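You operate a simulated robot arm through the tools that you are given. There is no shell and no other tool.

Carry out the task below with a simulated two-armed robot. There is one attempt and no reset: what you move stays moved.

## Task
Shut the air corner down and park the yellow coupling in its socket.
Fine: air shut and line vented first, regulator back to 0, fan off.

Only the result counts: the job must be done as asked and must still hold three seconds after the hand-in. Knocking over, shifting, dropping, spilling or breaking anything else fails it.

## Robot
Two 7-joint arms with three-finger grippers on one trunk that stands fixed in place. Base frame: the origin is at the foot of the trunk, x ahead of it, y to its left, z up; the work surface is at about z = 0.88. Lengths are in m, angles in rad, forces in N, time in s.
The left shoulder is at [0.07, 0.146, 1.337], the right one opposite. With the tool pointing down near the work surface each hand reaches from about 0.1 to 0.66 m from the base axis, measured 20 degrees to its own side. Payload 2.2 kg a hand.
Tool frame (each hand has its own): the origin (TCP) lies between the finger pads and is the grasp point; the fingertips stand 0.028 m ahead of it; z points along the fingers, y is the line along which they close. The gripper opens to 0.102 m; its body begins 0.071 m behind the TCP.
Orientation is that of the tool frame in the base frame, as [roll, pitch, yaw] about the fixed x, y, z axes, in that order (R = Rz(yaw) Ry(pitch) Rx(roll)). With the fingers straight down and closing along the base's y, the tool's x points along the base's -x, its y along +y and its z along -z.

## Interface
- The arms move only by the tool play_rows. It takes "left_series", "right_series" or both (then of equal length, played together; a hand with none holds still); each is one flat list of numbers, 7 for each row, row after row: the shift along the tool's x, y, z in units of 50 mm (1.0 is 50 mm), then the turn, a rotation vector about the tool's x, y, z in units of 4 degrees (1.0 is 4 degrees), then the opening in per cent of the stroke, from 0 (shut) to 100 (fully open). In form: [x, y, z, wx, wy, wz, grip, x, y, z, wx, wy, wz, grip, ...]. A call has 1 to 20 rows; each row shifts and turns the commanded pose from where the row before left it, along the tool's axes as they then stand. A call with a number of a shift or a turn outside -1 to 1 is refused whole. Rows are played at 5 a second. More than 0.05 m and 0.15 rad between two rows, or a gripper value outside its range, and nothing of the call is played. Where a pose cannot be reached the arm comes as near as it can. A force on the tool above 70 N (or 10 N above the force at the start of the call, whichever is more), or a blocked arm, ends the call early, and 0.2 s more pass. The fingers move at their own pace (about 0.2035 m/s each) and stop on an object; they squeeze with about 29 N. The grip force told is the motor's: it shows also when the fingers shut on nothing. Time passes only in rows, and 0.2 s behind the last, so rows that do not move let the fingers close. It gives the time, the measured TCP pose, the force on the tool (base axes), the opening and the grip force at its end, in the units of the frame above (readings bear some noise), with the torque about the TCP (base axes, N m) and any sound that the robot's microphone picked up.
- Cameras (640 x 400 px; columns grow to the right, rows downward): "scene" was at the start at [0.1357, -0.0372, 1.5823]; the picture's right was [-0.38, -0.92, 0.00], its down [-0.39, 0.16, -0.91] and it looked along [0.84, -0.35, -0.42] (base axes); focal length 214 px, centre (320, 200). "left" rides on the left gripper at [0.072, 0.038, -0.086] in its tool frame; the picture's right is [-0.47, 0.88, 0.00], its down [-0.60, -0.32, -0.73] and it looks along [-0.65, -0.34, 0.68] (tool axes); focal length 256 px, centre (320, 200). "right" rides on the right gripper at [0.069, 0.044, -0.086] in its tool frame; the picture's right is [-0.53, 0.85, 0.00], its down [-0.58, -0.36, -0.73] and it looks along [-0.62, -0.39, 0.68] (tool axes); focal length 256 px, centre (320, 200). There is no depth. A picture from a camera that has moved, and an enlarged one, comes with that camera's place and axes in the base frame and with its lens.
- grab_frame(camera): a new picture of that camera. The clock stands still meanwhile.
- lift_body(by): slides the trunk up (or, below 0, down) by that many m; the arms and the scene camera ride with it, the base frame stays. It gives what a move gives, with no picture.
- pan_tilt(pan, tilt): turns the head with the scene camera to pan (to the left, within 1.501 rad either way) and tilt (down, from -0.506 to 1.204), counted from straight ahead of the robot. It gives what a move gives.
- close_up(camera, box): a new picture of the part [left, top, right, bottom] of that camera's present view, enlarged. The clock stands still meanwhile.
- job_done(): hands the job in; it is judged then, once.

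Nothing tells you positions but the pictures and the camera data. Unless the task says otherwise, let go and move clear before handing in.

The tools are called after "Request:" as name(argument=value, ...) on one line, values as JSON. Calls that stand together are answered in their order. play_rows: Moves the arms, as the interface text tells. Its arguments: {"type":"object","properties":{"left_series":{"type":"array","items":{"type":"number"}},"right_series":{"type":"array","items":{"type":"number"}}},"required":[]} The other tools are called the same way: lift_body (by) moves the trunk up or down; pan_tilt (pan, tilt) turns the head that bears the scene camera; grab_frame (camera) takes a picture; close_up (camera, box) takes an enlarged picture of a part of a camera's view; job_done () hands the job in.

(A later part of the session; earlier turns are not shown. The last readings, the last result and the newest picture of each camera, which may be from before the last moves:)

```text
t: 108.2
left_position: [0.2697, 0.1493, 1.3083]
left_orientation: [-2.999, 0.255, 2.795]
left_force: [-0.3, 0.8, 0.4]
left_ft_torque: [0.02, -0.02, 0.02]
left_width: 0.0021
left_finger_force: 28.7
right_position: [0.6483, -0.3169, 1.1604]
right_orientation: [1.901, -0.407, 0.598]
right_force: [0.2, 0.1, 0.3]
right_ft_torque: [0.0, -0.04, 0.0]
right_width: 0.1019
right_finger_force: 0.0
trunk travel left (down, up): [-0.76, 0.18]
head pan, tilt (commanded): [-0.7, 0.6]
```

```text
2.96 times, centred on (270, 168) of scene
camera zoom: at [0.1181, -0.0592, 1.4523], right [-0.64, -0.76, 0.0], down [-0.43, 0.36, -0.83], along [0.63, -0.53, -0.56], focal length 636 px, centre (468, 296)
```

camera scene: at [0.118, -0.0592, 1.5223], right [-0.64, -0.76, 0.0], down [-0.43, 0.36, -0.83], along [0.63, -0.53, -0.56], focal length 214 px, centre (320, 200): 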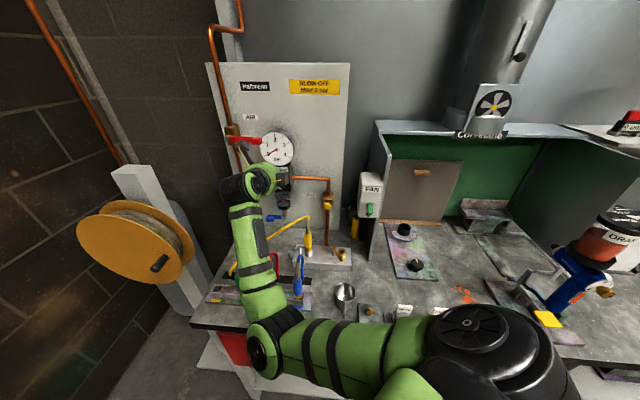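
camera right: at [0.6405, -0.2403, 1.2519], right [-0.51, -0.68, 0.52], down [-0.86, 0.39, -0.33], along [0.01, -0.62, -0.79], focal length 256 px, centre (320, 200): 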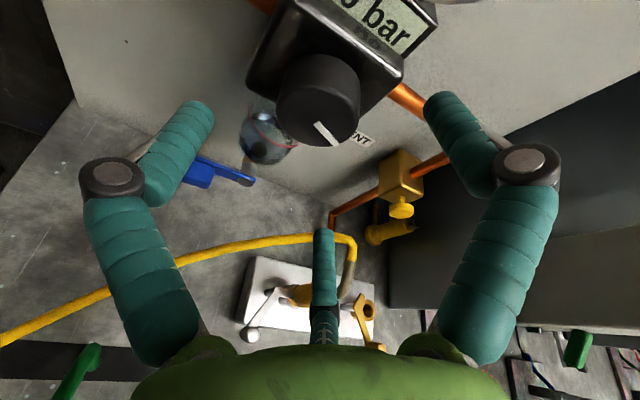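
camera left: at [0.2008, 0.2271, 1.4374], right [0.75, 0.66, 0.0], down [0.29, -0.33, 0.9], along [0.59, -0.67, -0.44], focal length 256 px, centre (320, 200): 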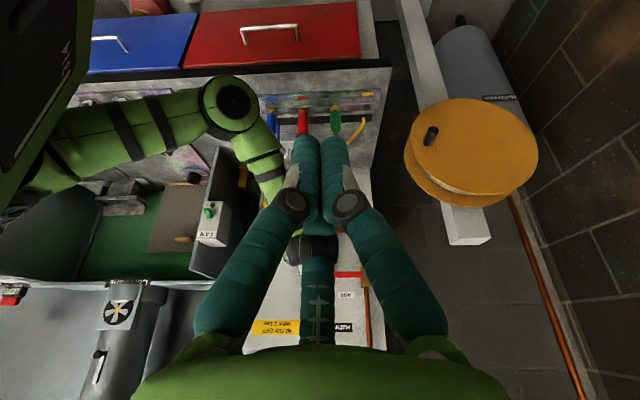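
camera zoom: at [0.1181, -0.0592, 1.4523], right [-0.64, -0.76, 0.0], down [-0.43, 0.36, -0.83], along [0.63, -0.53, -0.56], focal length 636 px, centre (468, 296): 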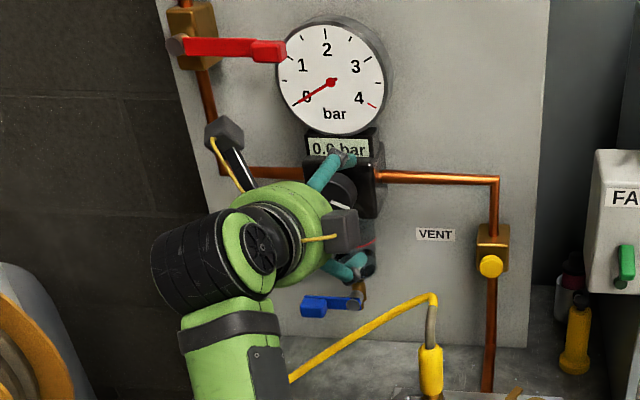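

Request:
play_rows(right_series=[-0.033, -0.051, -0.19, 0, 0, 0, 65, -0.033, -0.051, -0.19, 0, 0, 0, 65, -0.033, -0.051, -0.19, 0, 0, 0, 65, 0.098, 0.217, -0.075, 0, 0, 0, 65, 0.098, 0.217, -0.075, 0, 0, 0, 65, 0.098, 0.217, -0.075, 0, 0, 0, 65, 0.098, 0.217, -0.075, 0, 0, 0, 65, 0.098, 0.217, -0.075, 0, 0, 0, 65])

Request:
lift_body(by=-0.06)

Request:
grab_frame(camera="scene")

```text
t: 110.0
left_position: [0.2695, 0.1502, 1.3078]
left_orientation: [-2.998, 0.257, 2.796]
left_force: [-0.5, 0.4, -0.1]
left_ft_torque: [-0.02, 0.01, -0.03]
left_width: 0.0021
left_finger_force: 28.8
right_position: [0.626, -0.2909, 1.2223]
right_orientation: [1.905, -0.404, 0.599]
right_force: [0.4, -0.4, -0.5]
right_ft_torque: [0.0, 0.01, -0.01]
right_width: 0.0662
right_finger_force: 0.0
trunk travel left (down, up): [-0.76, 0.18]
head pan, tilt (commanded): [-0.7, 0.6]
```

```text
t: 111.0
left_position: [0.2693, 0.1485, 1.248]
left_orientation: [-3.0, 0.256, 2.795]
left_force: [-0.1, 0.2, 0.5]
left_ft_torque: [0.02, 0.0, -0.01]
left_width: 0.002
left_finger_force: 29.1
right_position: [0.626, -0.2917, 1.165]
right_orientation: [1.904, -0.409, 0.6]
right_force: [0.0, 0.1, 0.1]
right_ft_torque: [0.0, 0.0, 0.0]
right_width: 0.0663
right_finger_force: 0.1
trunk travel left (down, up): [-0.7, 0.24]
head pan, tilt (commanded): [-0.7, 0.6]
```

```text
taken
camera scene: at [0.1178, -0.0592, 1.3923], right [-0.64, -0.76, 0.0], down [-0.43, 0.36, -0.83], along [0.63, -0.53, -0.56], focal length 214 px, centre (320, 200)
```

scene: 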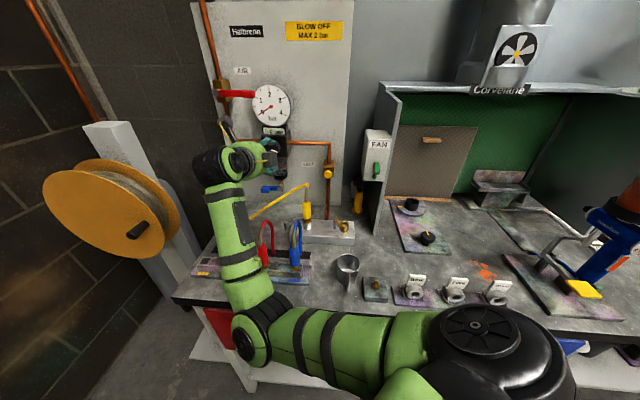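

Request:
play_rows(right_series=[0, 0, 0, -0.36, 0.172, 0.0185, 65, 0, 0, 0, -0.36, 0.172, 0.0185, 65, 0, 0, 0, -0.36, 0.172, 0.0185, 65, 0, 0, 0, -0.36, 0.172, 0.0185, 65, 0, 0, 0, -0.36, 0.172, 0.0185, 65, 0, 0, 0, -0.36, 0.172, 0.0185, 65, 0, 0, 0, -0.36, 0.172, 0.0185, 65, 0, 0, 0, -0.36, 0.172, 0.0185, 65])

Request:
grab_frame(camera="right")

Request:
close_up(camera="scene", box=[180, 60, 360, 195])

```text
t: 112.8
left_position: [0.2693, 0.1499, 1.2469]
left_orientation: [-3.0, 0.256, 2.796]
left_force: [-0.8, -0.2, 0.2]
left_ft_torque: [0.03, -0.02, -0.01]
left_width: 0.002
left_finger_force: 28.5
right_position: [0.6265, -0.3032, 1.1768]
right_orientation: [1.638, -0.452, 0.687]
right_force: [-0.4, 1.2, 0.2]
right_ft_torque: [0.01, 0.01, -0.03]
right_width: 0.0662
right_finger_force: 0.0
trunk travel left (down, up): [-0.7, 0.24]
head pan, tilt (commanded): [-0.7, 0.6]
```

```text
taken
camera right: at [0.604, -0.2142, 1.252], right [-0.62, -0.58, 0.53], down [-0.77, 0.34, -0.53], along [0.13, -0.74, -0.66], focal length 256 px, centre (320, 200)
```

right: 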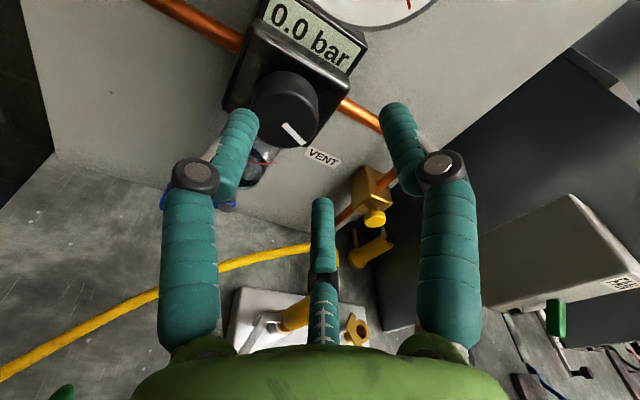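

```text
2.96 times, centred on (270, 128) of scene
camera zoom: at [0.1181, -0.0592, 1.3923], right [-0.64, -0.76, 0.0], down [-0.43, 0.36, -0.83], along [0.63, -0.53, -0.56], focal length 636 px, centre (468, 415)
```

zoom: 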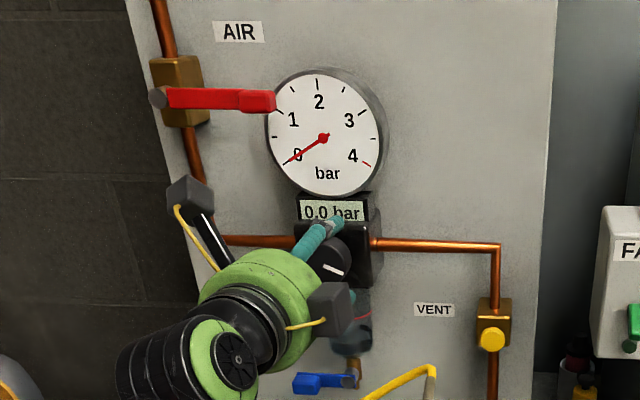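

Request:
play_rows(right_series=[0.001, -0.177, 0.004, 0, 0, 0, 65, 0.001, -0.177, 0.004, 0, 0, 0, 65, 0.001, -0.177, 0.004, 0, 0, 0, 65, 0.0155, 0.004, 0.174, 0, 0, 0, 65, 0.0155, 0.004, 0.174, 0, 0, 0, 65, 0.0155, 0.004, 0.174, 0, 0, 0, 65])

Request:
grab_frame(camera="right")

Request:
close_up(camera="scene", box=[180, 60, 360, 195])

```text
t: 114.2
left_position: [0.2692, 0.1496, 1.2486]
left_orientation: [-3.0, 0.257, 2.795]
left_force: [-0.5, -0.4, 0.4]
left_ft_torque: [0.01, 0.01, 0.01]
left_width: 0.002
left_finger_force: 28.9
right_position: [0.6532, -0.3023, 1.1378]
right_orientation: [1.656, -0.428, 0.702]
right_force: [-0.1, -0.7, -0.1]
right_ft_torque: [0.03, -0.01, -0.01]
right_width: 0.0662
right_finger_force: 0.2
trunk travel left (down, up): [-0.7, 0.24]
head pan, tilt (commanded): [-0.7, 0.6]
```

```text
taken
camera right: at [0.6329, -0.2137, 1.2124], right [-0.59, -0.59, 0.54], down [-0.8, 0.32, -0.51], along [0.13, -0.74, -0.66], focal length 256 px, centre (320, 200)
```

right: 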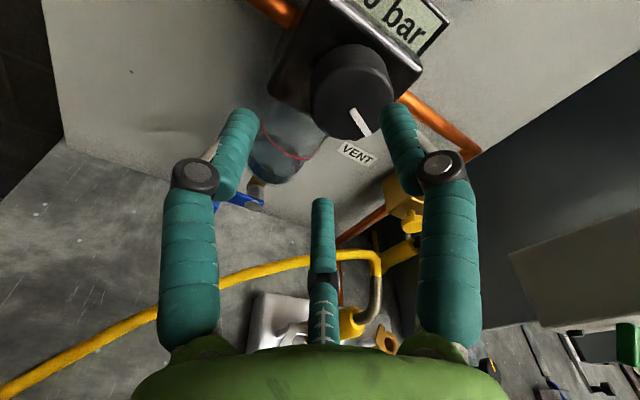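

```text
2.96 times, centred on (270, 128) of scene
camera zoom: at [0.1182, -0.0592, 1.3923], right [-0.64, -0.76, 0.0], down [-0.43, 0.36, -0.83], along [0.63, -0.53, -0.56], focal length 636 px, centre (468, 415)
```

zoom: 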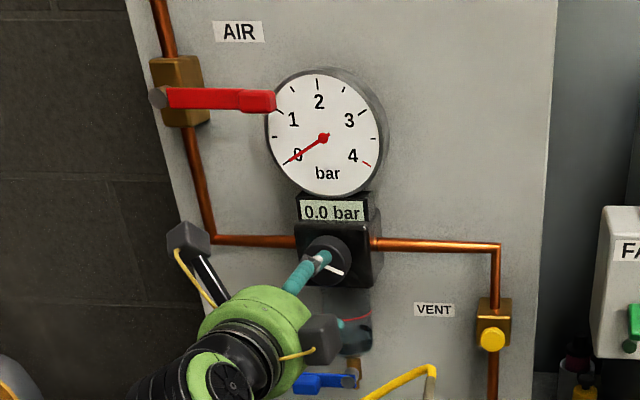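

Request:
play_rows(right_series=[-0.007, 0.17, -0.008, 0, 0, 0, 65, -0.007, 0.17, -0.008, 0, 0, 0, 65, 0, 0, 0, 0, 0, 0, 65, 0.0116, 0.0077, 0.1526, 0, 0, 0, 65, 0.0116, 0.0077, 0.1526, 0, 0, 0, 65, 0.0116, 0.0077, 0.1526, 0, 0, 0, 65])

Request:
grab_frame(camera="right")

Request:
close_up(camera="scene", box=[220, 100, 340, 190])

```text
t: 115.6
left_position: [0.2701, 0.1497, 1.2476]
left_orientation: [-3.001, 0.257, 2.794]
left_force: [-0.1, -0.2, 0.2]
left_ft_torque: [0.02, 0.01, -0.01]
left_width: 0.0019
left_finger_force: 29.2
right_position: [0.6667, -0.3134, 1.1513]
right_orientation: [1.673, -0.444, 0.71]
right_force: [-0.6, 0.1, -0.8]
right_ft_torque: [0.0, 0.01, 0.01]
right_width: 0.0662
right_finger_force: 0.0
trunk travel left (down, up): [-0.7, 0.24]
head pan, tilt (commanded): [-0.7, 0.6]
```

```text
taken
camera right: at [0.6439, -0.2263, 1.2289], right [-0.58, -0.61, 0.53], down [-0.8, 0.32, -0.51], along [0.14, -0.72, -0.68], focal length 256 px, centre (320, 200)
```

right: 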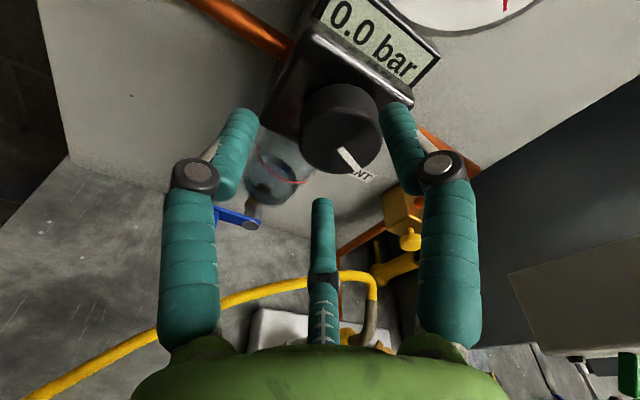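

```text
4.44 times, centred on (280, 145) of scene
camera zoom: at [0.1182, -0.0591, 1.3923], right [-0.64, -0.76, 0.0], down [-0.43, 0.36, -0.83], along [0.63, -0.53, -0.56], focal length 953 px, centre (498, 444)
```

zoom: 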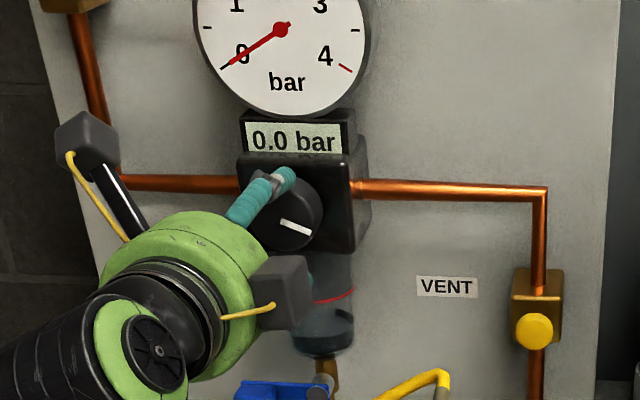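

Request:
play_rows(right_series=[0, 0, 0, 0, 0, 0, 65, 0, 0, 0, 0, 0, 0, 65, 0, 0, 0, 0, 0, 0, 65])

Request:
grab_frame(camera="right")

```text
t: 116.4
left_position: [0.2696, 0.1493, 1.2482]
left_orientation: [-3.001, 0.257, 2.795]
left_force: [0.0, -0.1, -0.2]
left_ft_torque: [-0.02, -0.02, 0.01]
left_width: 0.0019
left_finger_force: 29.0
right_position: [0.6658, -0.3135, 1.1521]
right_orientation: [1.67, -0.44, 0.708]
right_force: [0.0, 0.3, 0.8]
right_ft_torque: [-0.01, -0.02, 0.0]
right_width: 0.0662
right_finger_force: 0.1
trunk travel left (down, up): [-0.7, 0.24]
head pan, tilt (commanded): [-0.7, 0.6]
```

```text
taken
camera right: at [0.6438, -0.2266, 1.2284], right [-0.58, -0.61, 0.53], down [-0.8, 0.32, -0.51], along [0.14, -0.72, -0.68], focal length 256 px, centre (320, 200)
```

right: 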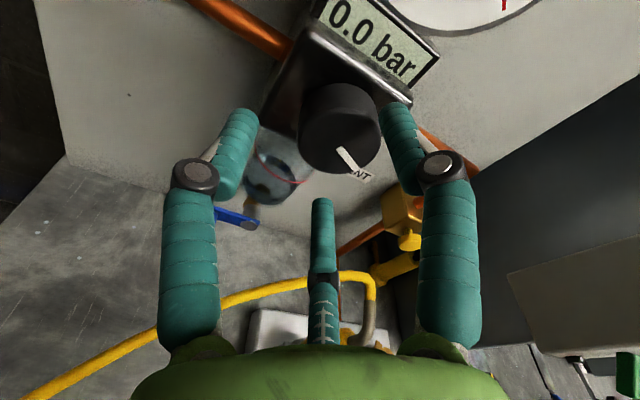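

Request:
play_rows(right_series=[-0.082, 0.072, 0.001, 0, 0, 0, 65, -0.082, 0.072, 0.001, 0, 0, 0, 65, 0, 0, 0, 0, 0, 0, 65, 0.01, 0.0095, 0.143, 0, 0, 0, 65, 0.01, 0.0095, 0.143, 0, 0, 0, 65, 0.01, 0.0095, 0.143, 0, 0, 0, 65, 0, 0, 0, 0, 0, 0, 65])

Request:
grab_frame(camera="right")

Request:
close_up(camera="scene", box=[220, 100, 340, 190])

```text
t: 118.0
left_position: [0.2699, 0.1504, 1.2487]
left_orientation: [-3.001, 0.256, 2.794]
left_force: [0.0, -0.9, -0.9]
left_ft_torque: [-0.03, 0.01, 0.01]
left_width: 0.002
left_finger_force: 28.8
right_position: [0.672, -0.3375, 1.1555]
right_orientation: [1.67, -0.439, 0.708]
right_force: [-0.3, 0.1, -0.3]
right_ft_torque: [0.0, -0.01, -0.02]
right_width: 0.0663
right_finger_force: 0.0
trunk travel left (down, up): [-0.7, 0.24]
head pan, tilt (commanded): [-0.7, 0.6]
```

```text
taken
camera right: at [0.6513, -0.2508, 1.2319], right [-0.58, -0.61, 0.53], down [-0.8, 0.32, -0.51], along [0.14, -0.72, -0.68], focal length 256 px, centre (320, 200)
```

right: 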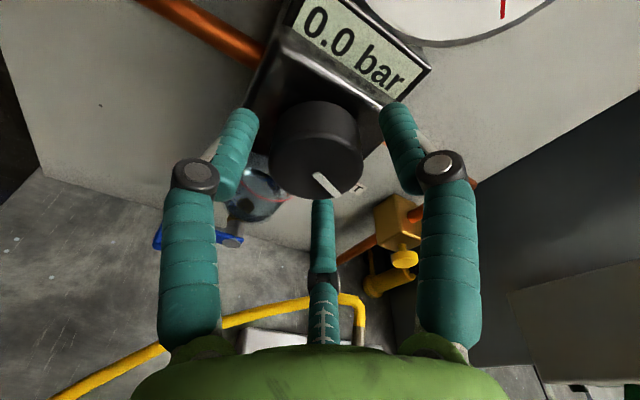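

```text
4.44 times, centred on (280, 145) of scene
camera zoom: at [0.118, -0.0591, 1.3923], right [-0.64, -0.76, 0.0], down [-0.43, 0.36, -0.83], along [0.63, -0.53, -0.56], focal length 953 px, centre (498, 444)
```

zoom: 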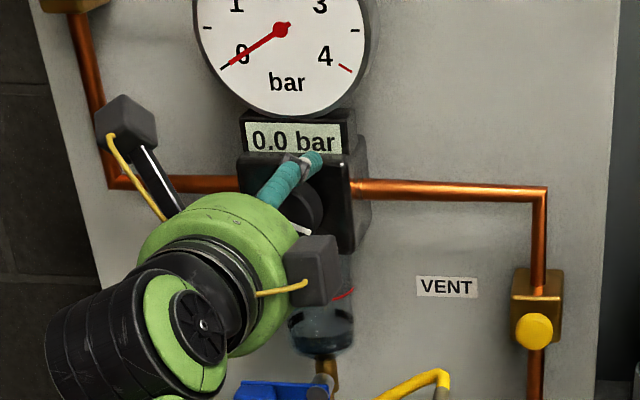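

The fingers surround the knob. Closing on it now.

Request:
play_rows(right_series=[0, 0, 0, 0, 0, 0, 40, 0, 0, 0, 0, 0, 0, 40, 0, 0, 0, 0, 0, 0, 40])

Request:
grab_frame(camera="right")

```text
t: 118.8
left_position: [0.2714, 0.1512, 1.2473]
left_orientation: [-2.999, 0.256, 2.797]
left_force: [-0.5, 0.9, -0.3]
left_ft_torque: [0.0, 0.01, 0.02]
left_width: 0.0019
left_finger_force: 29.0
right_position: [0.6738, -0.3363, 1.1564]
right_orientation: [1.668, -0.439, 0.713]
right_force: [4.7, 4.3, 2.9]
right_ft_torque: [-0.03, 0.01, 0.45]
right_width: 0.0466
right_finger_force: 45.2
trunk travel left (down, up): [-0.7, 0.24]
head pan, tilt (commanded): [-0.7, 0.6]
```

```text
taken
camera right: at [0.6523, -0.2488, 1.2322], right [-0.58, -0.61, 0.53], down [-0.8, 0.32, -0.51], along [0.14, -0.72, -0.67], focal length 256 px, centre (320, 200)
```

right: 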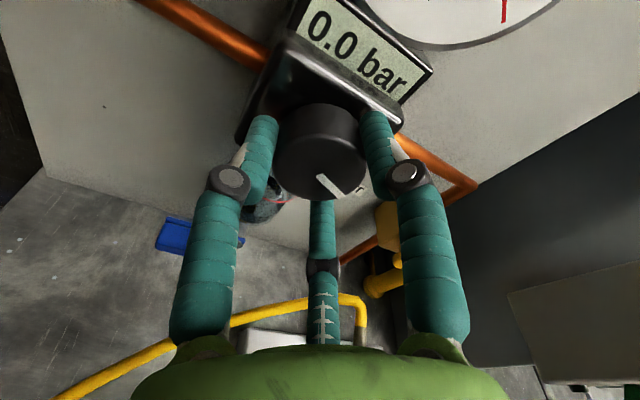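

Request:
play_rows(right_series=[0, 0, 0, 0, 0, -1, 40, 0, 0, 0, 0, 0, -1, 40, 0, 0, 0, 0, 0, -1, 40, 0, 0, 0, 0, 0, -1, 40, 0, 0, 0, 0, 0, -1, 40])

Request:
grab_frame(camera="right")

Request:
close_up(camera="scene", box=[220, 100, 340, 190])

```text
t: 120.0
left_position: [0.2719, 0.1522, 1.2473]
left_orientation: [-2.997, 0.256, 2.795]
left_force: [0.4, 0.1, -0.1]
left_ft_torque: [0.01, 0.0, 0.03]
left_width: 0.0021
left_finger_force: 28.8
right_position: [0.6748, -0.3358, 1.1572]
right_orientation: [1.656, -0.09, 0.745]
right_force: [12.2, 5.4, 10.1]
right_ft_torque: [-0.17, -0.2, -0.4]
right_width: 0.0457
right_finger_force: 44.9
trunk travel left (down, up): [-0.7, 0.24]
head pan, tilt (commanded): [-0.7, 0.6]
```

```text
taken
camera right: at [0.6667, -0.2329, 1.2138], right [-0.4, -0.47, 0.79], down [-0.92, 0.19, -0.35], along [0.02, -0.87, -0.5], focal length 256 px, centre (320, 200)
```

right: 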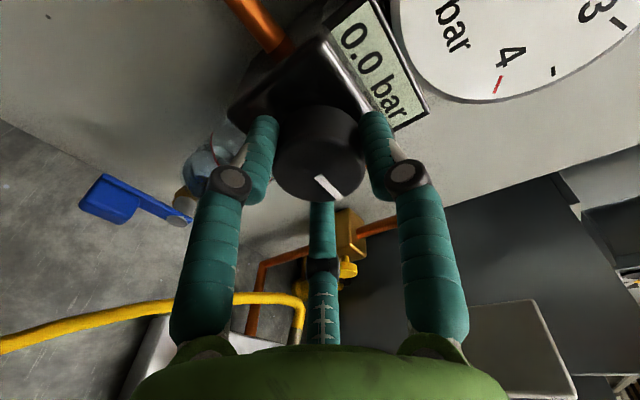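

```text
4.44 times, centred on (280, 145) of scene
camera zoom: at [0.1201, -0.0564, 1.3923], right [-0.64, -0.76, 0.0], down [-0.43, 0.36, -0.83], along [0.63, -0.53, -0.56], focal length 953 px, centre (498, 444)
```

zoom: 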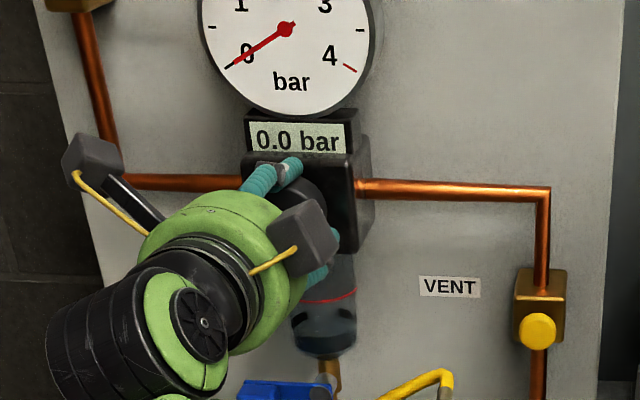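

The knob turns with the hand (counter-clockwise). I continue the twist.

Request:
play_rows(right_series=[0, 0, 0, 0, 0, -1, 40, 0, 0, 0, 0, 0, -1, 40, 0, 0, 0, 0, 0, -1, 40, 0, 0, 0, 0, 0, -1, 40, 0, 0, 0, 0, 0, -1, 40, 0, 0, 0, 0, 0, -1, 40, 0, 0, 0, 0, 0, -1, 40, 0, 0, 0, 0, 0, -1, 40])

Request:
grab_frame(camera="right")

Request:
grab_frame(camera="scene")

```text
t: 121.8
left_position: [0.272, 0.1522, 1.2476]
left_orientation: [-2.997, 0.255, 2.795]
left_force: [0.2, -0.6, 0.5]
left_ft_torque: [0.02, 0.0, 0.01]
left_width: 0.002
left_finger_force: 28.7
right_position: [0.6753, -0.3354, 1.1567]
right_orientation: [1.664, 0.466, 0.797]
right_force: [17.3, 5.4, 12.6]
right_ft_torque: [-0.67, -0.69, -0.79]
right_width: 0.0452
right_finger_force: 45.1
trunk travel left (down, up): [-0.7, 0.24]
head pan, tilt (commanded): [-0.7, 0.6]
```

```text
taken
camera right: at [0.6765, -0.2186, 1.1722], right [-0.01, -0.12, 0.99], down [-1.0, 0.07, 0.0], along [-0.07, -0.99, -0.13], focal length 256 px, centre (320, 200)
```

right: 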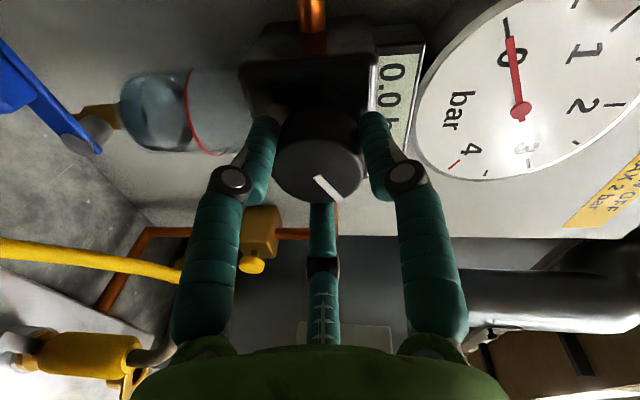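

```text
taken
camera scene: at [0.1206, -0.0558, 1.3922], right [-0.64, -0.76, 0.0], down [-0.43, 0.36, -0.83], along [0.63, -0.53, -0.56], focal length 214 px, centre (320, 200)
```

scene: 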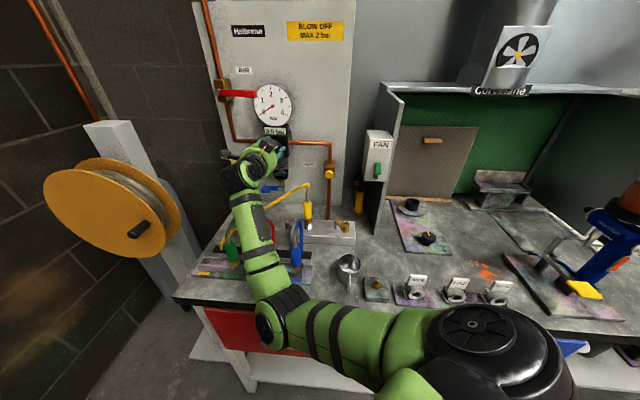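

Request:
play_rows(right_series=[0, 0, 0, 0, 0, -1, 40, 0, 0, 0, 0, 0, -1, 40, 0, 0, 0, 0, 0, -1, 40, 0, 0, 0, 0, 0, -1, 40, 0, 0, 0, 0, 0, -1, 40, 0, 0, 0, 0, 0, -1, 40, 0, 0, 0, 0, 0, -1, 40, 0, 0, 0, 0, 0, -1, 40])

Request:
grab_frame(camera="right")

Request:
close_up(camera="scene", box=[220, 100, 340, 190])

```text
t: 123.6
left_position: [0.2712, 0.153, 1.2481]
left_orientation: [-2.997, 0.257, 2.794]
left_force: [-0.4, 0.6, 0.5]
left_ft_torque: [-0.01, -0.01, -0.02]
left_width: 0.0021
left_finger_force: 28.8
right_position: [0.6752, -0.3352, 1.1576]
right_orientation: [1.727, 1.021, 0.888]
right_force: [18.3, 4.0, 15.9]
right_ft_torque: [-0.69, -0.74, -0.44]
right_width: 0.0459
right_finger_force: 44.8
trunk travel left (down, up): [-0.7, 0.24]
head pan, tilt (commanded): [-0.7, 0.6]
```

```text
taken
camera right: at [0.6678, -0.2214, 1.1276], right [0.38, 0.25, 0.89], down [-0.93, 0.09, 0.36], along [0.01, -0.96, 0.27], focal length 256 px, centre (320, 200)
```

right: 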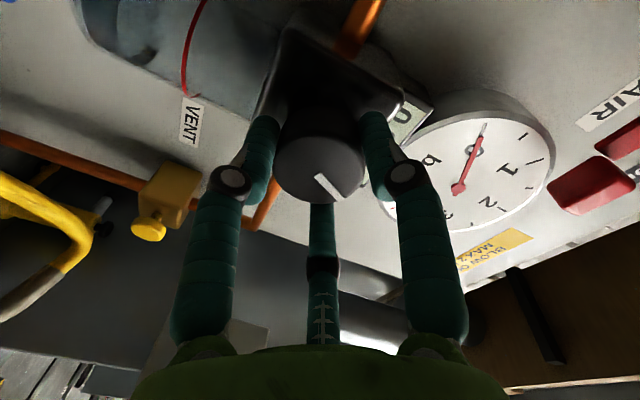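

```text
4.44 times, centred on (280, 145) of scene
camera zoom: at [0.1206, -0.0561, 1.3923], right [-0.64, -0.76, 0.0], down [-0.43, 0.36, -0.83], along [0.63, -0.53, -0.56], focal length 953 px, centre (498, 444)
```

zoom: 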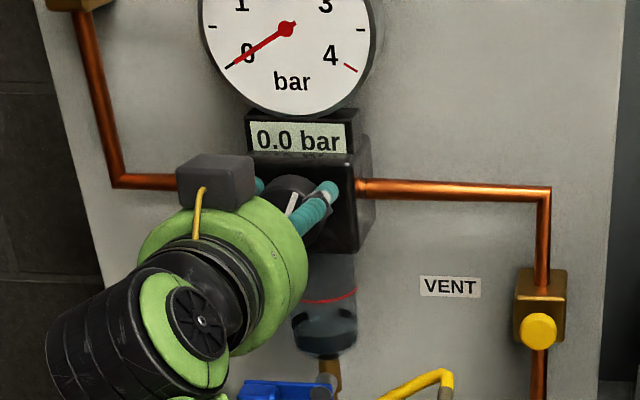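

Request:
play_rows(right_series=[0, 0, 0, 0, 0, -1, 40, 0, 0, 0, 0, 0, -1, 40, 0, 0, 0, 0, 0, -1, 40, 0, 0, 0, 0, 0, -1, 40, 0, 0, 0, 0, 0, -1, 40])

Request:
grab_frame(camera="right")

Request:
close_up(camera="scene", box=[220, 100, 340, 190])

```text
t: 124.8
left_position: [0.271, 0.1524, 1.2464]
left_orientation: [-2.995, 0.256, 2.795]
left_force: [-0.6, 0.0, -0.3]
left_ft_torque: [0.0, 0.01, 0.0]
left_width: 0.0017
left_finger_force: 28.1
right_position: [0.6754, -0.3339, 1.1558]
right_orientation: [1.979, 1.359, 1.157]
right_force: [13.2, 6.2, 12.1]
right_ft_torque: [-0.76, -0.79, -0.36]
right_width: 0.0459
right_finger_force: 44.5
trunk travel left (down, up): [-0.7, 0.24]
head pan, tilt (commanded): [-0.7, 0.6]
```

```text
taken
camera right: at [0.6538, -0.2314, 1.1051], right [0.57, 0.46, 0.68], down [-0.81, 0.18, 0.55], along [0.13, -0.87, 0.47], focal length 256 px, centre (320, 200)
```

right: 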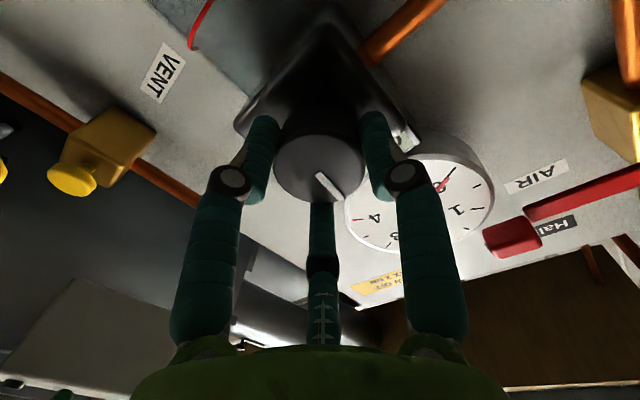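

```text
4.44 times, centred on (280, 145) of scene
camera zoom: at [0.1196, -0.0558, 1.3923], right [-0.64, -0.76, 0.0], down [-0.43, 0.36, -0.83], along [0.63, -0.53, -0.56], focal length 953 px, centre (498, 444)
```

zoom: 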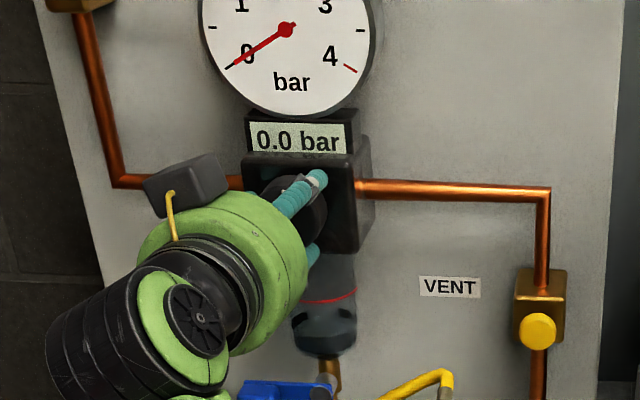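

Request:
play_rows(right_series=[0, 0, 0, 0, 0, -1, 40, 0, 0, 0, 0, 0, -1, 40, 0, 0, 0, 0, 0, -1, 40, 0, 0, 0, 0, 0, -1, 40, 0, 0, 0, 0, 0, -1, 40])

Request:
close_up(camera="right", box=[240, 80, 400, 220])

Request:
close_up(camera="scene", box=[220, 100, 340, 190])

```text
t: 126.0
left_position: [0.2706, 0.1505, 1.2479]
left_orientation: [-2.996, 0.256, 2.795]
left_force: [-1.3, -1.0, 0.4]
left_ft_torque: [0.0, -0.01, 0.03]
left_width: 0.0017
left_finger_force: 29.0
right_position: [0.6749, -0.3342, 1.1569]
right_orientation: [-2.083, 1.398, -2.894]
right_force: [14.4, 3.0, 11.7]
right_ft_torque: [0.21, -1.15, 0.23]
right_width: 0.0456
right_finger_force: 45.1
trunk travel left (down, up): [-0.7, 0.24]
head pan, tilt (commanded): [-0.7, 0.6]
```

```text
2.86 times, centred on (320, 150) of right
camera zoom: at [0.6355, -0.2464, 1.0898], right [0.69, 0.6, 0.4], down [-0.66, 0.3, 0.68], along [0.29, -0.74, 0.61], focal length 731 px, centre (320, 343)
```

zoom: 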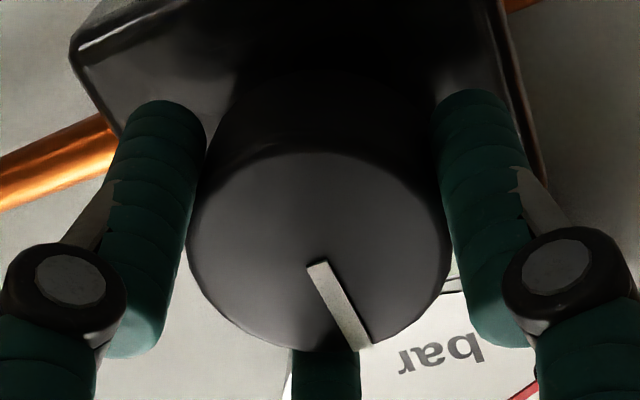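

```text
4.44 times, centred on (280, 145) of scene
camera zoom: at [0.1197, -0.057, 1.3923], right [-0.64, -0.76, 0.0], down [-0.43, 0.36, -0.83], along [0.63, -0.53, -0.56], focal length 953 px, centre (498, 444)
```

zoom: 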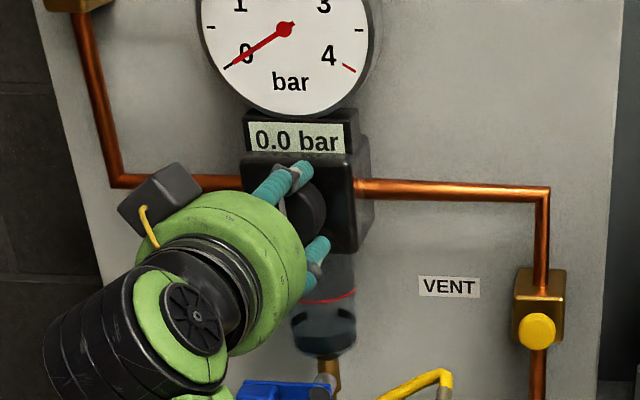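

A clear opposing torque shows the knob is at its stop (about 105° turned). I'll release it and back away.

Request:
play_rows(right_series=[0, 0, 0, 0, 0, 0, 65, 0, 0, 0, 0, 0, 0, 65, 0, 0, 0, 0, 0, 0, 65, 0.026, -0.006, -0.299, 0, 0, 0, 65, 0.026, -0.006, -0.299, 0, 0, 0, 65, 0.026, -0.006, -0.299, 0, 0, 0, 65, 0.026, -0.006, -0.299, 0, 0, 0, 65])

Request:
close_up(camera="scene", box=[220, 90, 340, 190])

Request:
grab_frame(camera="right")

```text
t: 127.6
left_position: [0.269, 0.1507, 1.2492]
left_orientation: [-2.999, 0.257, 2.797]
left_force: [0.3, -0.2, 0.0]
left_ft_torque: [0.0, -0.02, 0.02]
left_width: 0.002
left_finger_force: 28.8
right_position: [0.6293, -0.2956, 1.1583]
right_orientation: [-2.103, 1.395, -2.915]
right_force: [-0.4, 0.4, -0.7]
right_ft_torque: [-0.02, 0.0, 0.01]
right_width: 0.0664
right_finger_force: 0.0
trunk travel left (down, up): [-0.7, 0.24]
head pan, tilt (commanded): [-0.7, 0.6]
```

```text
4.00 times, centred on (280, 140) of scene
camera zoom: at [0.1177, -0.0584, 1.3924], right [-0.64, -0.76, 0.0], down [-0.43, 0.36, -0.83], along [0.63, -0.53, -0.56], focal length 858 px, centre (480, 440)
```

zoom: 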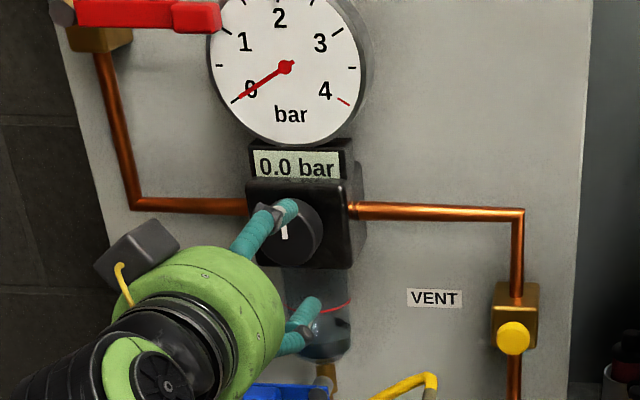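

```text
taken
camera right: at [0.5907, -0.2061, 1.0911], right [0.69, 0.6, 0.4], down [-0.66, 0.31, 0.69], along [0.29, -0.74, 0.61], focal length 256 px, centre (320, 200)
```

right: 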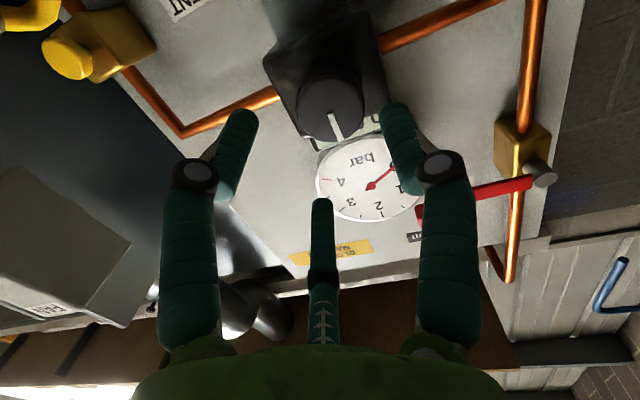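

The regulator mark now points straight up (zero stop). Next is the coupling: I'll raise the trunk, roll the hand back and tilt it down for the silver latch lever.

Request:
lift_body(by=0.115)

Request:
play_rows(right_series=[0, 0, 0, 0, 0, 1, 0, 0, 0, 0, 0, 0, 1, 0, 0, 0, 0, 0, 0, 1, 0, 0, 0, 0, 0, 0, 1, 0, 0, 0, 0, 0, 0, 1, 0, 0, 0, 0, 0, 0, 1, 0, 0, 0, 0, 0, 0, 1, 0, 0, 0, 0, 0, 0, 1, 0, 0, 0, 0, 0, 0, 1, 0, 0, 0, 0, 0, 0, 1, 0, 0, 0, 0, 0, 0, 1, 0, 0, 0, 0, 0, 0, 1, 0, 0, 0, 0, 0, 0, 1, 0, 0, 0, 0, 0, 0, 1, 0, 0, 0, 0, 0, 0, 1, 0, 0, 0, 0, 0, 0, 1, 0, 0, 0, 0, 0, 0, 1, 0, 0, 0, 0, 0, 0, 1, 0, 0, 0, 0, 0, 0, 1, 0, 0, 0, 0, 0, 0, 1, 0])

Request:
play_rows(right_series=[0, 0, 0, 0, 0, 1, 0, 0, 0, 0, 0, 0, 1, 0, 0, 0, 0, 0, 0, 1, 0, 0, 0, 0, 0, 0, 1, 0, 0, 0, 0, 0, 0, 1, 0, 0, 0, 0, 0, 0, 1, 0, 0, 0, 0, 0, 0, 1, 0, 0, 0, 0, 0, 0, 1, 0, 0, 0, 0, 0, 0, 1, 0, 0, 0, 0, 0, 0, 1, 0])

Request:
grab_frame(camera="scene")

Request:
grab_frame(camera="right")

```text
t: 129.1
left_position: [0.2694, 0.1491, 1.3639]
left_orientation: [-3.001, 0.258, 2.797]
left_force: [-0.5, 0.5, -0.9]
left_ft_torque: [0.03, -0.01, 0.01]
left_width: 0.002
left_finger_force: 28.5
right_position: [0.6297, -0.2956, 1.2725]
right_orientation: [-2.107, 1.395, -2.918]
right_force: [0.4, -0.2, 0.7]
right_ft_torque: [-0.03, 0.0, -0.01]
right_width: 0.0662
right_finger_force: 0.0
trunk travel left (down, up): [-0.815, 0.125]
head pan, tilt (commanded): [-0.7, 0.6]
```

```text
t: 133.3
left_position: [0.27, 0.1486, 1.362]
left_orientation: [-3.0, 0.254, 2.794]
left_force: [-0.4, -0.6, -0.6]
left_ft_torque: [-0.03, 0.01, 0.01]
left_width: 0.002
left_finger_force: 28.7
right_position: [0.6285, -0.313, 1.276]
right_orientation: [1.634, 0.348, 0.741]
right_force: [0.4, -0.3, 1.3]
right_ft_torque: [0.0, 0.04, -0.03]
right_width: 0.0021
right_finger_force: 29.5
trunk travel left (down, up): [-0.815, 0.125]
head pan, tilt (commanded): [-0.7, 0.6]
```

```text
t: 135.5
left_position: [0.2704, 0.1489, 1.3622]
left_orientation: [-3.0, 0.257, 2.794]
left_force: [-0.3, 0.4, 0.4]
left_ft_torque: [0.0, -0.02, 0.03]
left_width: 0.002
left_finger_force: 28.6
right_position: [0.6262, -0.315, 1.2793]
right_orientation: [1.635, -0.357, 0.694]
right_force: [0.8, 0.3, 0.2]
right_ft_torque: [0.01, 0.01, 0.03]
right_width: 0.0021
right_finger_force: 29.2
trunk travel left (down, up): [-0.815, 0.125]
head pan, tilt (commanded): [-0.7, 0.6]
```

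```text
taken
camera scene: at [0.1181, -0.0592, 1.5073], right [-0.64, -0.76, 0.0], down [-0.43, 0.36, -0.83], along [0.63, -0.53, -0.56], focal length 214 px, centre (320, 200)
```

scene: 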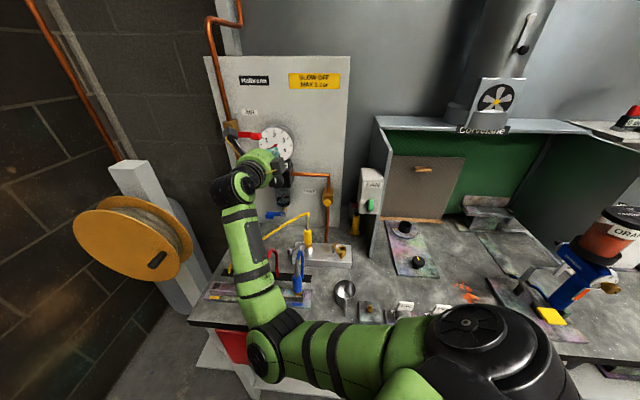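

```text
taken
camera right: at [0.6104, -0.2216, 1.3492], right [-0.58, -0.55, 0.6], down [-0.81, 0.3, -0.5], along [0.09, -0.78, -0.62], focal length 256 px, centre (320, 200)
```

right: 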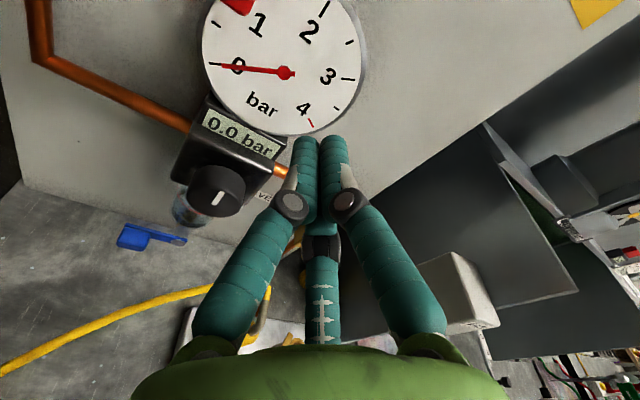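

Request:
play_rows(right_series=[0, 0, 0, 0.7, -0.265, -0.052, 0, 0, 0, 0, 0.7, -0.265, -0.052, 0, 0, 0, 0, 0.7, -0.265, -0.052, 0, 0, 0, 0, 0.7, -0.265, -0.052, 0, 0, 0, 0, 0.7, -0.265, -0.052, 0, 0, 0, 0, 0.7, -0.265, -0.052, 0, 0, 0, 0, 0.7, -0.265, -0.052, 0, 0, 0, 0, 0.7, -0.265, -0.052, 0, 0, 0, 0, 0.7, -0.265, -0.052, 0, 0, 0, 0, 0.7, -0.265, -0.052, 0, 0, 0, 0, 0.7, -0.265, -0.052, 0, 0, 0, 0, 0.7, -0.265, -0.052, 0, 0, 0, 0, 0.7, -0.265, -0.052, 0, 0, 0, 0, 0.7, -0.265, -0.052, 0, 0, 0, 0, 0.7, -0.265, -0.052, 0, 0, 0, 0, 0.7, -0.265, -0.052, 0, 0, 0, 0, 0.7, -0.265, -0.052, 0, 0, 0, 0, 0.7, -0.265, -0.052, 0])

Request:
grab_frame(camera="scene")

Request:
grab_frame(camera="right")

```text
t: 139.3
left_position: [0.2699, 0.1492, 1.3624]
left_orientation: [-3.001, 0.256, 2.795]
left_force: [0.0, 0.0, 0.0]
left_ft_torque: [-0.01, 0.01, 0.0]
left_width: 0.002
left_finger_force: 28.8
right_position: [0.6306, -0.297, 1.2716]
right_orientation: [2.618, -0.142, 0.472]
right_force: [-0.1, -0.4, -0.1]
right_ft_torque: [0.02, 0.0, 0.0]
right_width: 0.0021
right_finger_force: 29.3
trunk travel left (down, up): [-0.815, 0.125]
head pan, tilt (commanded): [-0.7, 0.6]
```

```text
taken
camera scene: at [0.1182, -0.0595, 1.5072], right [-0.64, -0.76, 0.0], down [-0.43, 0.36, -0.82], along [0.63, -0.53, -0.57], focal length 214 px, centre (320, 200)
```

scene: 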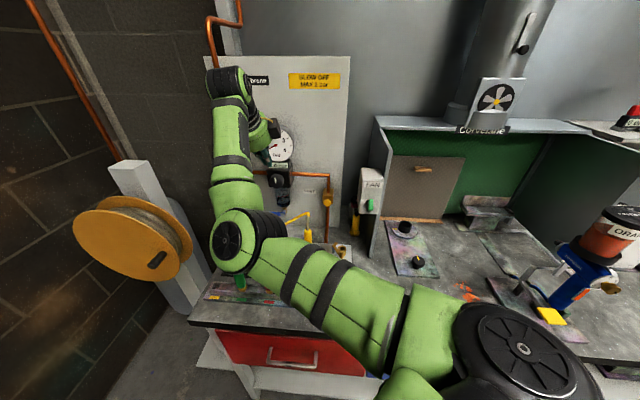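

```text
taken
camera right: at [0.6772, -0.268, 1.377], right [-0.19, -0.92, 0.34], down [-0.87, 0.32, 0.37], along [-0.45, -0.23, -0.86], focal length 256 px, centre (320, 200)
```

right: 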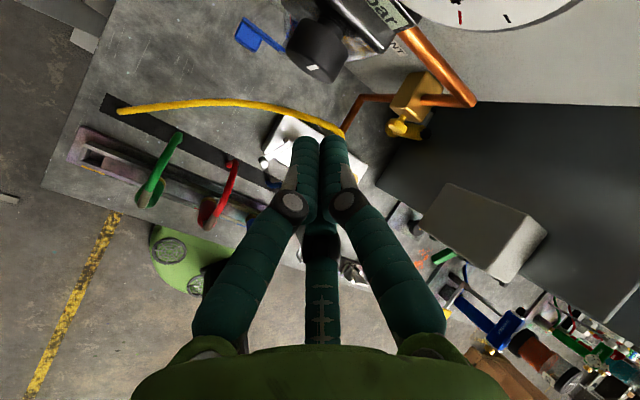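

Request:
close_up(camera="right", box=[60, 80, 300, 230])

Request:
close_up(camera="scene", box=[180, 190, 360, 320])

Request:
grab_frame(camera="left")

```text
2.67 times, centred on (180, 155) of right
camera zoom: at [0.6772, -0.268, 1.377], right [-0.19, -0.92, 0.34], down [-0.87, 0.32, 0.37], along [-0.45, -0.23, -0.86], focal length 683 px, centre (693, 320)
```

zoom: 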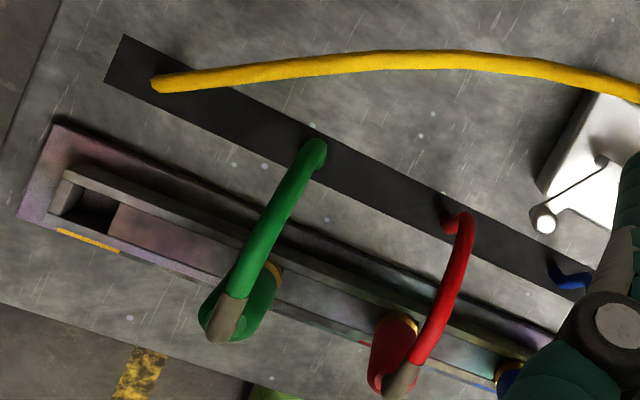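

```text
3.08 times, centred on (270, 255) of scene
camera zoom: at [0.1182, -0.0595, 1.5072], right [-0.64, -0.76, 0.0], down [-0.43, 0.36, -0.82], along [0.63, -0.53, -0.57], focal length 660 px, centre (474, 31)
```

zoom: 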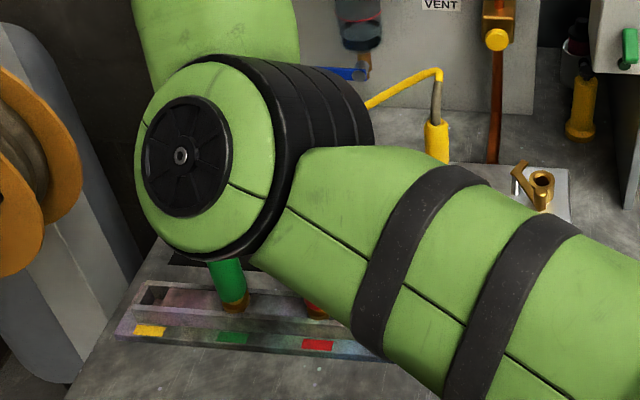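

```text
taken
camera left: at [0.201, 0.2268, 1.4224], right [0.75, 0.66, 0.0], down [0.29, -0.33, 0.9], along [0.59, -0.67, -0.44], focal length 256 px, centre (320, 200)
```

left: 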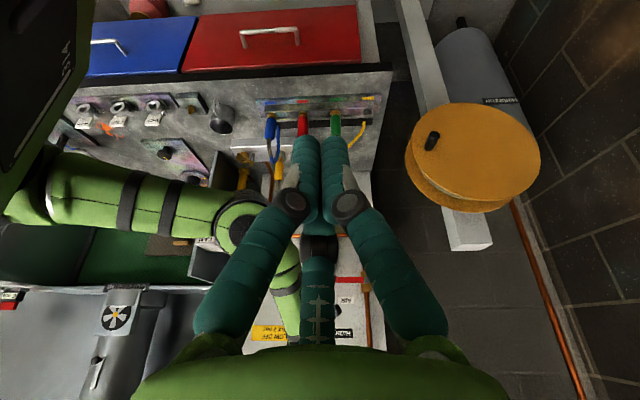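

Request:
close_up(camera="right", box=[60, 115, 180, 195])

Request:
close_up(camera="right", box=[220, 90, 340, 170])

Request:
close_up(camera="scene", box=[200, 260, 280, 310])

Request:
close_up(camera="left", box=[250, 85, 390, 165])

```text
5.00 times, centred on (120, 155) of right
camera zoom: at [0.6772, -0.268, 1.377], right [-0.19, -0.92, 0.34], down [-0.87, 0.32, 0.37], along [-0.45, -0.23, -0.86], focal length 1280 px, centre (1320, 425)
```

zoom: 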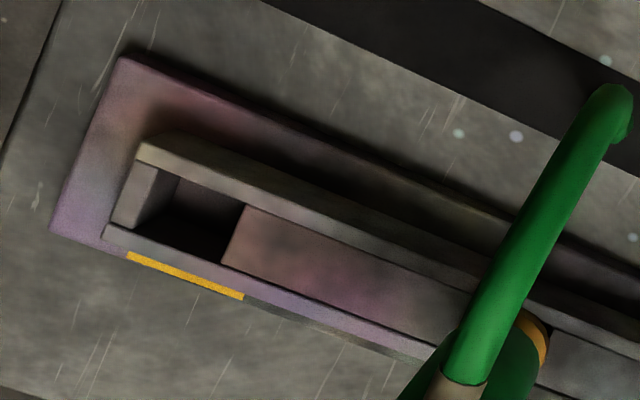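

```text
5.00 times, centred on (280, 130) of right
camera zoom: at [0.6772, -0.268, 1.377], right [-0.19, -0.92, 0.34], down [-0.87, 0.32, 0.37], along [-0.45, -0.23, -0.86], focal length 1280 px, centre (520, 550)
```

zoom: 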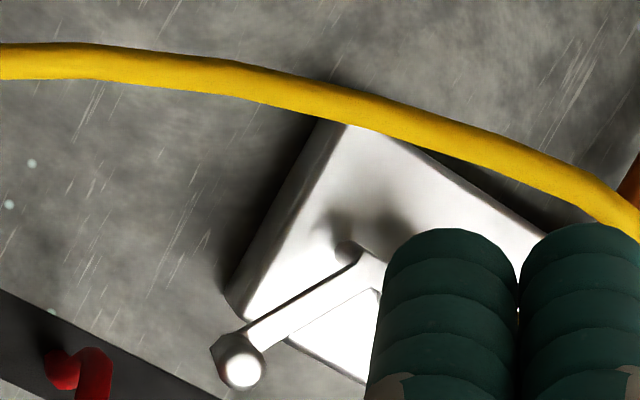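

```text
8.00 times, centred on (240, 285) of scene
camera zoom: at [0.1182, -0.0595, 1.5072], right [-0.64, -0.76, 0.0], down [-0.43, 0.36, -0.82], along [0.63, -0.53, -0.57], focal length 1716 px, centre (960, -480)
```

zoom: 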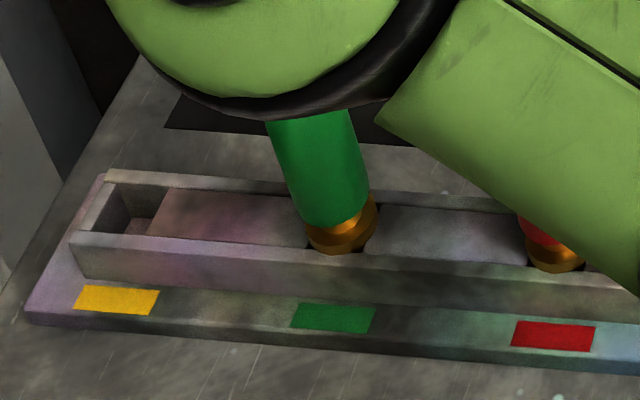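

```text
4.57 times, centred on (320, 125) of left
camera zoom: at [0.201, 0.2268, 1.4224], right [0.75, 0.66, 0.0], down [0.29, -0.33, 0.9], along [0.59, -0.67, -0.44], focal length 1170 px, centre (320, 543)
```

zoom: 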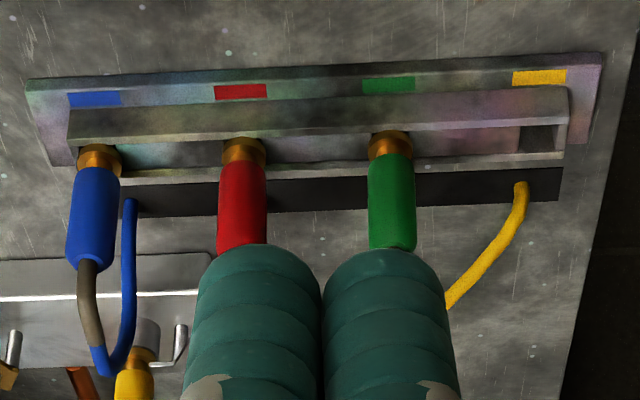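

I have the rack geometry: the yellow pocket is at about (0.6255, -0.0685) with its rim at z 0.917, and the latch knob is at about (0.560, -0.299, 0.963) with its pivot at (0.583, -0.347). I'll make the hand vertical over the latch to avoid the red and blue hose loops.

Request:
play_rows(right_series=[0, 0, 0, 0.824, -0.292, -0.033, 0, 0, 0, 0, 0.824, -0.292, -0.033, 0, 0, 0, 0, 0.824, -0.292, -0.033, 0, 0, 0, 0, 0.824, -0.292, -0.033, 0, 0, 0, 0, 0.824, -0.292, -0.033, 0, 0, 0, 0, 0.824, -0.292, -0.033, 0, 0, 0, 0, 0.824, -0.292, -0.033, 0, 0, 0, 0, 0.824, -0.292, -0.033, 0])

Request:
grab_frame(camera="right")

Request:
grab_frame(camera="scene")

```text
t: 141.1
left_position: [0.2689, 0.1487, 1.3633]
left_orientation: [-3.0, 0.258, 2.795]
left_force: [0.4, -0.6, -0.3]
left_ft_torque: [0.04, -0.03, 0.01]
left_width: 0.002
left_finger_force: 29.1
right_position: [0.6125, -0.2873, 1.2692]
right_orientation: [3.083, 0.018, 0.444]
right_force: [0.0, 0.0, 0.0]
right_ft_torque: [0.02, 0.0, 0.01]
right_width: 0.0023
right_finger_force: 29.3
right hand out of reach, approached as far as the arm can: row 7, 8
trunk travel left (down, up): [-0.815, 0.125]
head pan, tilt (commanded): [-0.7, 0.6]
```

```text
taken
camera right: at [0.6938, -0.2921, 1.3562], right [-0.12, -0.99, 0.06], down [-0.68, 0.13, 0.72], along [-0.72, 0.05, -0.69], focal length 256 px, centre (320, 200)
```

right: 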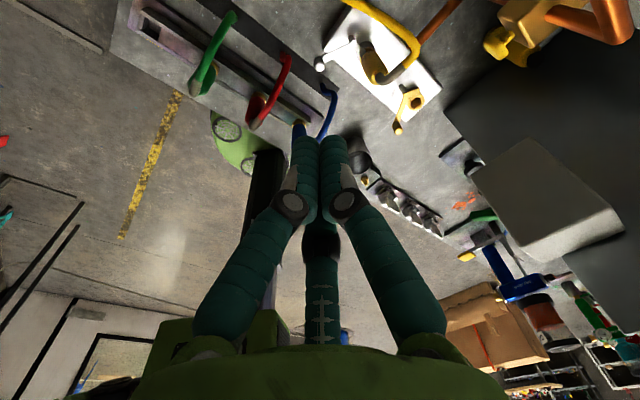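

```text
taken
camera scene: at [0.118, -0.0602, 1.5072], right [-0.64, -0.76, 0.0], down [-0.43, 0.36, -0.82], along [0.63, -0.53, -0.57], focal length 214 px, centre (320, 200)
```

scene: 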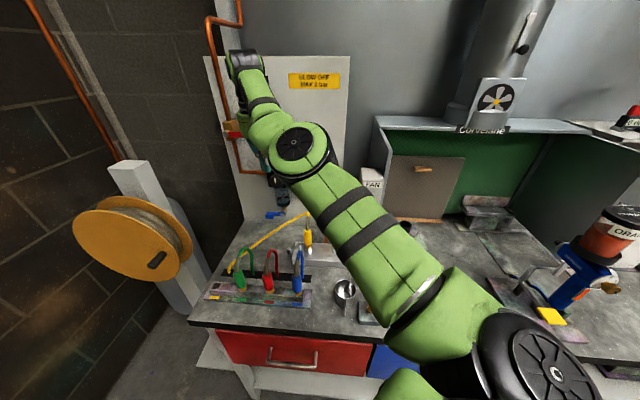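

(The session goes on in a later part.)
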